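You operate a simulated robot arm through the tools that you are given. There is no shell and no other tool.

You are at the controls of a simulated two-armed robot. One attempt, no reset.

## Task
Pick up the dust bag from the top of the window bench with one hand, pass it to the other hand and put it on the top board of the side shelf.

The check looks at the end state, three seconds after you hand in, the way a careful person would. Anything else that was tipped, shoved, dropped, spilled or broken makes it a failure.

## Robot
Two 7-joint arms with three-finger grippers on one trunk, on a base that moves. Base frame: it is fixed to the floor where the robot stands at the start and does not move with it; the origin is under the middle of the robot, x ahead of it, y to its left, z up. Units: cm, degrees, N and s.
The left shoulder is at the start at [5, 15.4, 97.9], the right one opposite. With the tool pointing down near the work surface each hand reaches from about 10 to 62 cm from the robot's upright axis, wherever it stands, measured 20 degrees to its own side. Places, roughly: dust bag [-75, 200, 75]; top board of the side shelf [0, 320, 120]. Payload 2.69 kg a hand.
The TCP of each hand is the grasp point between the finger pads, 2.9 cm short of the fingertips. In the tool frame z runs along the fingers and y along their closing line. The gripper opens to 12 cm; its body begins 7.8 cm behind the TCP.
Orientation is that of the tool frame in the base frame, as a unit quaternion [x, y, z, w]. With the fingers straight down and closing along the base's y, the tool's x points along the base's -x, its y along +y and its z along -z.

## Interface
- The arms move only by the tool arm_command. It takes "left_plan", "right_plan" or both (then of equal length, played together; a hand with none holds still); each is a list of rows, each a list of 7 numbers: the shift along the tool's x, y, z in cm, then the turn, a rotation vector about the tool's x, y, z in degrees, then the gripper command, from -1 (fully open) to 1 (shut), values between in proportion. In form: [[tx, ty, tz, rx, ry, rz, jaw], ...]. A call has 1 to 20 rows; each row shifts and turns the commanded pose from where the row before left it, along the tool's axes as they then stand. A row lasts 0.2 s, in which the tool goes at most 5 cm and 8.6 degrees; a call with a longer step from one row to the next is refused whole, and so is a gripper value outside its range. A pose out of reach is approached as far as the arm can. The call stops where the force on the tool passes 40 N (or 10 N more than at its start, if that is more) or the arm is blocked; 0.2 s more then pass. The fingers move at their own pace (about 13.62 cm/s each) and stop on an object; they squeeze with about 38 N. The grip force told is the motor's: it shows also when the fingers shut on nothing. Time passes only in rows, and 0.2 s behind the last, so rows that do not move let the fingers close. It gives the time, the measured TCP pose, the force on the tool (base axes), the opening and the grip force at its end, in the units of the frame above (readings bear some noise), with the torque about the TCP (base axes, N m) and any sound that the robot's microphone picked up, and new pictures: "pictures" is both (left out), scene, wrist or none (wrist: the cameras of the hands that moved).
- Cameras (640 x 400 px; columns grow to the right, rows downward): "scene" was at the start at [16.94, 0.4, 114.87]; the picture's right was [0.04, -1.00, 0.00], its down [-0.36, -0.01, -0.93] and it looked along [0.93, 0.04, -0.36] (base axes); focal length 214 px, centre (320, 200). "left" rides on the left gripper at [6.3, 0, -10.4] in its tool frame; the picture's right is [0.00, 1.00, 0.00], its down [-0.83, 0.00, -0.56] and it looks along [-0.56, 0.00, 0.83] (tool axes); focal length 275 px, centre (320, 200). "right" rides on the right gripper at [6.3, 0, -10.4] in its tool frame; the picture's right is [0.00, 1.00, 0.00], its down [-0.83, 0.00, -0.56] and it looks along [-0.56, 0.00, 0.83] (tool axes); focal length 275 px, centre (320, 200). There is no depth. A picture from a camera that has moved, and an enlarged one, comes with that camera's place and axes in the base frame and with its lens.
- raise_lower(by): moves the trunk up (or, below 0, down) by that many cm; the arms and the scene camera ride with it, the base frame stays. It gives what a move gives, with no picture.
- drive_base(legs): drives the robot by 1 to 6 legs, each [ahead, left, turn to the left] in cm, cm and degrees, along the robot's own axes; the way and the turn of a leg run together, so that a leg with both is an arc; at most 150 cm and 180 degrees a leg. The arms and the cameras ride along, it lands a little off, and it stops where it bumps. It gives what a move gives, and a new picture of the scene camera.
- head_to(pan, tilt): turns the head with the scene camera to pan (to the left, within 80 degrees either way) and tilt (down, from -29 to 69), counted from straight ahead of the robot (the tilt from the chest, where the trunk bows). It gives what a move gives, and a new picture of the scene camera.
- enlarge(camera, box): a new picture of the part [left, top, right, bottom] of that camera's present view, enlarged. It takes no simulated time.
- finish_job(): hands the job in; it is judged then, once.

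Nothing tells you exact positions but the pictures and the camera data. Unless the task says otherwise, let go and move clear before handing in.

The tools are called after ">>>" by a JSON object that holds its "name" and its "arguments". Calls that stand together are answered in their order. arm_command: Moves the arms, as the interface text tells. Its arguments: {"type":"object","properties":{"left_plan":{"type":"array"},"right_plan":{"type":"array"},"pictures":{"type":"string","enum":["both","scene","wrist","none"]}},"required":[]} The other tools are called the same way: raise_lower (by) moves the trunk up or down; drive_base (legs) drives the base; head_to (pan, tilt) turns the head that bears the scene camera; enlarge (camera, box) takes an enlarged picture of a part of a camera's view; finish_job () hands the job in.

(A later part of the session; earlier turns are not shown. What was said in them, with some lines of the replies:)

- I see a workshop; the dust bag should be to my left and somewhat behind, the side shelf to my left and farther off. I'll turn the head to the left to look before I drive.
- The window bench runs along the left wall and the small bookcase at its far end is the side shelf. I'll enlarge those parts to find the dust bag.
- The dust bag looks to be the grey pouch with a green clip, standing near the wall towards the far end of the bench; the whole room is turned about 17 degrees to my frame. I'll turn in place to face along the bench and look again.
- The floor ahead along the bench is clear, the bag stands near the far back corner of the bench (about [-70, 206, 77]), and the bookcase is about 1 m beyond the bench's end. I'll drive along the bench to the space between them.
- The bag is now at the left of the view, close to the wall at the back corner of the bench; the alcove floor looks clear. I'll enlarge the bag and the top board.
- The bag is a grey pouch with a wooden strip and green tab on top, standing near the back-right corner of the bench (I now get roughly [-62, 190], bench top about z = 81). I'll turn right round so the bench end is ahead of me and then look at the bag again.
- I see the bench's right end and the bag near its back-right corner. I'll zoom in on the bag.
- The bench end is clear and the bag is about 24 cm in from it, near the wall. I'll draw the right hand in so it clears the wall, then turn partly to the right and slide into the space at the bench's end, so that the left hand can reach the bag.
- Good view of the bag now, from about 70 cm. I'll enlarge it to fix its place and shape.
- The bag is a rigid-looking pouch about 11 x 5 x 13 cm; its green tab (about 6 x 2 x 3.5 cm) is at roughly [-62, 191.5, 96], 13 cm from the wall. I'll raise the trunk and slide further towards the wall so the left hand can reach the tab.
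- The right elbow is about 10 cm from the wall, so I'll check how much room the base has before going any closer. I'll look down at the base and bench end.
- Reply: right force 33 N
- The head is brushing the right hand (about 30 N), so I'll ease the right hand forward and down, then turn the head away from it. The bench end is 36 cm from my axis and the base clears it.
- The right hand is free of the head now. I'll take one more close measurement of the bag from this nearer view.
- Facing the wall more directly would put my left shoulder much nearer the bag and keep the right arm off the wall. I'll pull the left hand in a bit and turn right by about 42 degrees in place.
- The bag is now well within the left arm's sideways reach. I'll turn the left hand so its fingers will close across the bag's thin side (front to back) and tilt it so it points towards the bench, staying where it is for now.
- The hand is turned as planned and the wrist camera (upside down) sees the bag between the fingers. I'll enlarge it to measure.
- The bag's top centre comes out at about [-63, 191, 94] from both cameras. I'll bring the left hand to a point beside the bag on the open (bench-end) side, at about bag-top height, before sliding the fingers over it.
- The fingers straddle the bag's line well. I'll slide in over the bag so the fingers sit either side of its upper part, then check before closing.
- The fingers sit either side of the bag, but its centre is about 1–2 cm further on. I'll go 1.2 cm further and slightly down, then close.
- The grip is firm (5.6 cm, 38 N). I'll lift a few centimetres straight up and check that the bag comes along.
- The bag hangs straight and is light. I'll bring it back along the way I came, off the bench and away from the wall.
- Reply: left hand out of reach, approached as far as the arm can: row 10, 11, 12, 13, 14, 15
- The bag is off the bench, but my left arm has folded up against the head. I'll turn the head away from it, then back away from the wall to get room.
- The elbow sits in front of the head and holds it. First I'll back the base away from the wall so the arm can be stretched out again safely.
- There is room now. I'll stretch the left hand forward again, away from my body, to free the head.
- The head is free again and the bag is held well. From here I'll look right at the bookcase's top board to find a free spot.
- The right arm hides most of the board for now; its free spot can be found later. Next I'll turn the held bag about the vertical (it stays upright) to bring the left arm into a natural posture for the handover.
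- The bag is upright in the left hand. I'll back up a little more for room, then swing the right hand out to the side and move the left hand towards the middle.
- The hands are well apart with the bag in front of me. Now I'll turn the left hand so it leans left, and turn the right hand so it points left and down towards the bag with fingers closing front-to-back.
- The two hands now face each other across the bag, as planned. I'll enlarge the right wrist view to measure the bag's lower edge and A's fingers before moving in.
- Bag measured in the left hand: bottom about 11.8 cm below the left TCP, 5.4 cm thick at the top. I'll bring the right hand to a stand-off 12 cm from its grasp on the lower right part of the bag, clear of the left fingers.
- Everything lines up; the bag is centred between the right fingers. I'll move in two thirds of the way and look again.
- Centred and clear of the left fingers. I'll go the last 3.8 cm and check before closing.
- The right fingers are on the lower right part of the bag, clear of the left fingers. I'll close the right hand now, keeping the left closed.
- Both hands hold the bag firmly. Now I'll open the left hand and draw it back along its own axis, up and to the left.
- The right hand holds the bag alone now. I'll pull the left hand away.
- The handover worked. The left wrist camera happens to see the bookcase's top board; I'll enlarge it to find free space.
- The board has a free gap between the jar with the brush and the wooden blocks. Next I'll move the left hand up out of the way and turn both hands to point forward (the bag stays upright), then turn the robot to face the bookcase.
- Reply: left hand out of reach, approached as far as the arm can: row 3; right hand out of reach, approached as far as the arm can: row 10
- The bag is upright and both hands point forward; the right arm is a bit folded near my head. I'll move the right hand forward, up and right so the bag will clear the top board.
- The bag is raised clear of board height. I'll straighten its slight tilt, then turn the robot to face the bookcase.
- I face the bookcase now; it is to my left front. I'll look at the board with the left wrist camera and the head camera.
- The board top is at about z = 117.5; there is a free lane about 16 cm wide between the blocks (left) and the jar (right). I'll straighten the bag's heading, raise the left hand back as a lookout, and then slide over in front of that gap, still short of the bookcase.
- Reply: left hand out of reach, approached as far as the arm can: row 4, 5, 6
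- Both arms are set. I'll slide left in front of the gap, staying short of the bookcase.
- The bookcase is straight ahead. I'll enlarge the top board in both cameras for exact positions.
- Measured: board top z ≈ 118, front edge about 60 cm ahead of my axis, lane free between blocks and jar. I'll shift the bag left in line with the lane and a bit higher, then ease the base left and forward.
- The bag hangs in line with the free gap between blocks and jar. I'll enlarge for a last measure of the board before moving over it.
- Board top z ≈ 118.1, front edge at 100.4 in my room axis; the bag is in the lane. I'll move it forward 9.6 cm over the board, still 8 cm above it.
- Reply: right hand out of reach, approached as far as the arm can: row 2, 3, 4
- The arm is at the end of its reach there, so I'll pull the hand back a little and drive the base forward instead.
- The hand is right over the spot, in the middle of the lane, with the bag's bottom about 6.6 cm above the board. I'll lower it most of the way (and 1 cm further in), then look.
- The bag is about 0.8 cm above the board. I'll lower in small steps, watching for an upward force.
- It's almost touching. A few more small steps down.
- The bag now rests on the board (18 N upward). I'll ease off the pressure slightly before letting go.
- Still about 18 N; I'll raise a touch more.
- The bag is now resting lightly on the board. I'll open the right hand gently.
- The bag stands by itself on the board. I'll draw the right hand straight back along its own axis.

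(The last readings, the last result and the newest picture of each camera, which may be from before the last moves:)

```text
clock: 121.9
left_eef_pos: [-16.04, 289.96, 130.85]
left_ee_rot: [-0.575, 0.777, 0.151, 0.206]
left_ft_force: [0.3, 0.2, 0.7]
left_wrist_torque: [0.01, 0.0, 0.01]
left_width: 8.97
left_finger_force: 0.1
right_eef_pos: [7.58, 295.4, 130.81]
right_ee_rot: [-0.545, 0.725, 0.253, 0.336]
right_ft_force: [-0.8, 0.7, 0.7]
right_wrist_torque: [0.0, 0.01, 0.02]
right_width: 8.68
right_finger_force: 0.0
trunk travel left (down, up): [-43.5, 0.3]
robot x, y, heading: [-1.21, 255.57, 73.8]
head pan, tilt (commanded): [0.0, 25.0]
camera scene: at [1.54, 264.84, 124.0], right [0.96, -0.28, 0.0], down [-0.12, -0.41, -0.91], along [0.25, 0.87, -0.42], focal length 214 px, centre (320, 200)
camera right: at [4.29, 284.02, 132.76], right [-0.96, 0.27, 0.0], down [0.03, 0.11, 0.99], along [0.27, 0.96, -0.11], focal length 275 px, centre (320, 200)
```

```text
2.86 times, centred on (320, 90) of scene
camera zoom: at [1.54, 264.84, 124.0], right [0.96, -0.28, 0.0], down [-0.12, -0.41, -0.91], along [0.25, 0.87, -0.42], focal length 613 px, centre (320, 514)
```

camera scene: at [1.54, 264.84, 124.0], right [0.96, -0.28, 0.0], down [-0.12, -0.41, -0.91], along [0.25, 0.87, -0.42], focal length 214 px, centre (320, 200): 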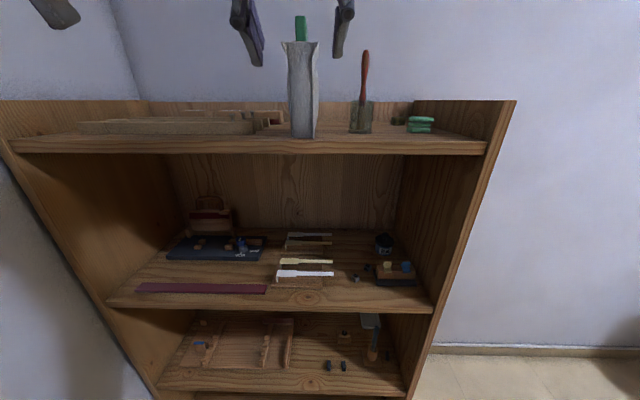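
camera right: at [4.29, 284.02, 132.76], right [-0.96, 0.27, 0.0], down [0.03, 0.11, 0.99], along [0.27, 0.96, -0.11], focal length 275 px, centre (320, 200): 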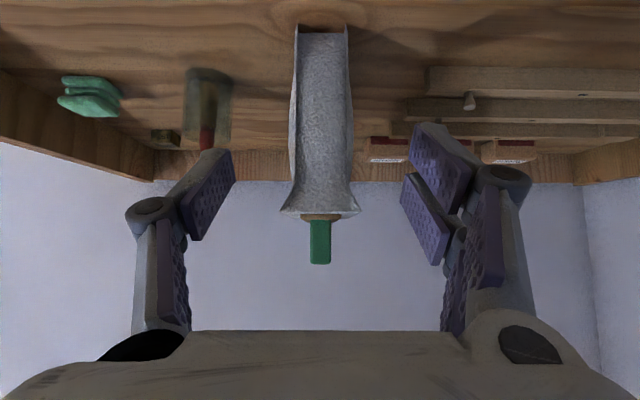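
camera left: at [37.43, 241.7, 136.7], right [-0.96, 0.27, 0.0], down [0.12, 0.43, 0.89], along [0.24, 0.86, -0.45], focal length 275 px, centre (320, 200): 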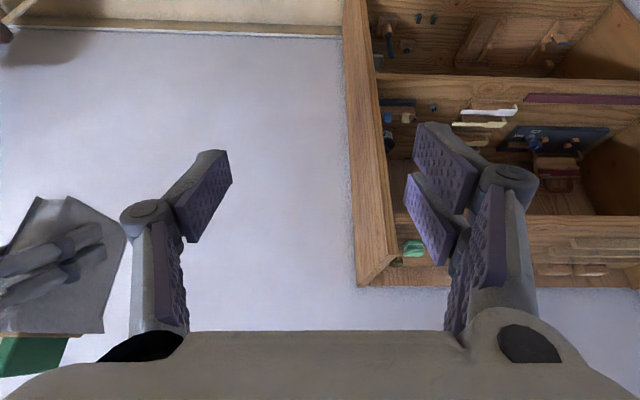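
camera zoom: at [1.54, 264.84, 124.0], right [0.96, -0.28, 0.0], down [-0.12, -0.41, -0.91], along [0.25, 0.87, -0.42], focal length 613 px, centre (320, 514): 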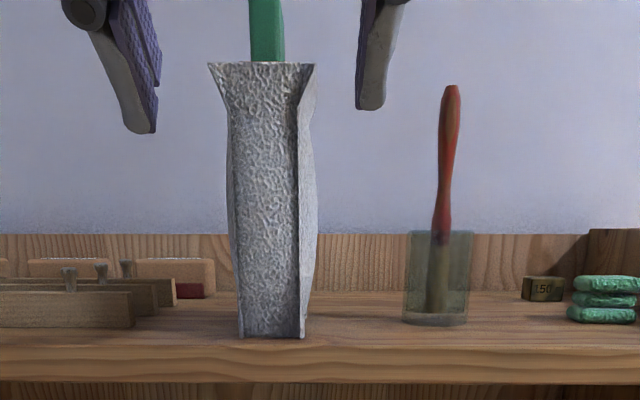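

The bag stands upright on the top board and nothing else has moved. I'll back the robot off a little so both hands are well clear, then check once more.

>>> {"name": "drive_base", "arguments": {"legs": [[-14, 0, 0]]}}

>>> {"name": "enlarge", "arguments": {"camera": "scene", "box": [60, 40, 480, 170]}}

>>> {"name": "enlarge", "arguments": {"camera": "right", "box": [0, 0, 640, 400]}}

```text
clock: 123.3
left_eef_pos: [-20.07, 276.43, 130.87]
left_ee_rot: [-0.576, 0.777, 0.15, 0.205]
left_ft_force: [-0.9, 0.0, -0.9]
left_wrist_torque: [0.02, 0.0, 0.0]
left_width: 9.02
left_finger_force: 0.2
right_eef_pos: [3.7, 282.04, 130.79]
right_ee_rot: [-0.546, 0.724, 0.253, 0.336]
right_ft_force: [0.3, -0.4, 0.0]
right_wrist_torque: [0.01, -0.02, 0.0]
right_width: 8.68
right_finger_force: 0.0
trunk travel left (down, up): [-43.5, 0.3]
robot x, y, heading: [-5.04, 241.78, 74.3]
head pan, tilt (commanded): [0.0, 25.0]
camera scene: at [-2.39, 251.36, 124.01], right [0.96, -0.28, 0.0], down [-0.12, -0.41, -0.91], along [0.25, 0.87, -0.42], focal length 214 px, centre (320, 200)
```

scene: 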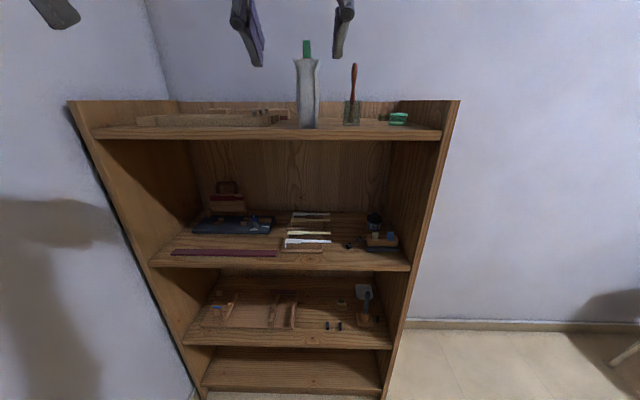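

```text
1.52 times, centred on (270, 105) of scene
camera zoom: at [-2.39, 251.36, 124.01], right [0.96, -0.28, 0.0], down [-0.12, -0.41, -0.91], along [0.25, 0.87, -0.42], focal length 327 px, centre (396, 345)
```

zoom: 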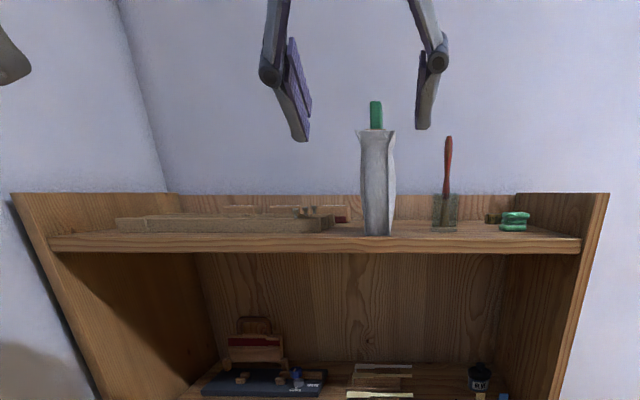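

```text
1.00 times, centred on (320, 200) of right (not enlarged: the box is as wide or as high as the picture)
camera zoom: at [0.32, 270.57, 132.74], right [-0.96, 0.27, 0.0], down [0.03, 0.11, 0.99], along [0.27, 0.96, -0.11], focal length 275 px, centre (320, 200)
```

zoom: 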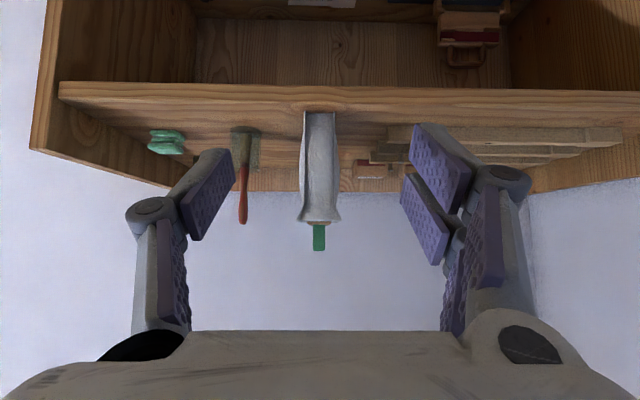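

The bag stands on its own and both hands are clear. One last close look at how its base sits relative to the board's front edge.

>>> {"name": "enlarge", "arguments": {"camera": "right", "box": [250, 70, 390, 160]}}

>>> {"name": "enlarge", "arguments": {"camera": "scene", "box": [260, 90, 360, 150]}}

```text
4.44 times, centred on (320, 115) of right
camera zoom: at [0.32, 270.57, 132.74], right [-0.96, 0.27, 0.0], down [0.03, 0.11, 0.99], along [0.27, 0.96, -0.11], focal length 1224 px, centre (320, 578)
```

zoom: 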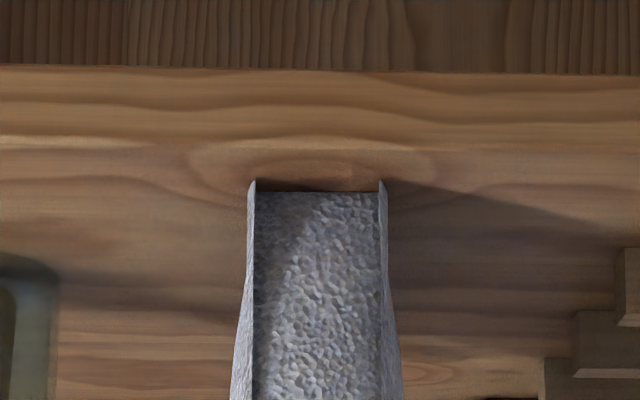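

```text
6.40 times, centred on (310, 120) of scene
camera zoom: at [-2.39, 251.36, 124.01], right [0.96, -0.28, 0.0], down [-0.12, -0.41, -0.91], along [0.25, 0.87, -0.42], focal length 1373 px, centre (384, 712)
```

zoom: 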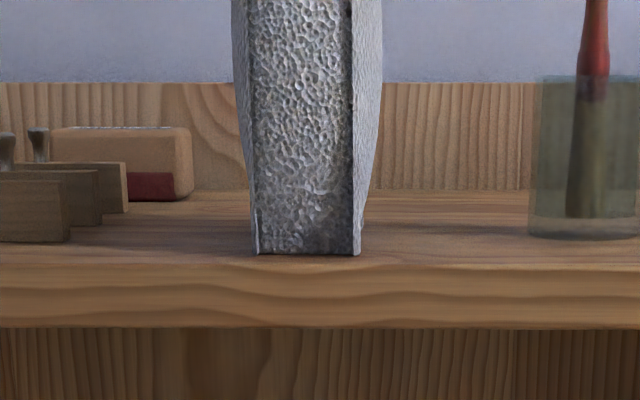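

The bag stands upright on the top board with its whole base about 2 cm behind the front edge. The jar, blocks and other items are where they were, and both hands are clear, so I'm handing in.

>>> {"name": "finish_job", "arguments": {}}

```text
The job is handed in.
```

The dust bag is on the top board of the side shelf, standing upright in the gap between the wooden blocks and the jar with the brush. I picked it up with the left hand, passed it to the right hand in mid-air, and placed it with the right.

- **Position:** the whole base is on the board, by my measurement about 2 cm behind the front edge. I released the bag, moved both hands clear and backed the robot off before handing in.
- **Surroundings:** the other items on the top board looked unmoved in the last pictures. I did not look at the bench again after driving to the shelf.
- **Contact along the way:** the robot's head twice touched one of its own arms. Neither time was the bag or anything in the room involved.

I handed the job in but have not seen the result of the check.
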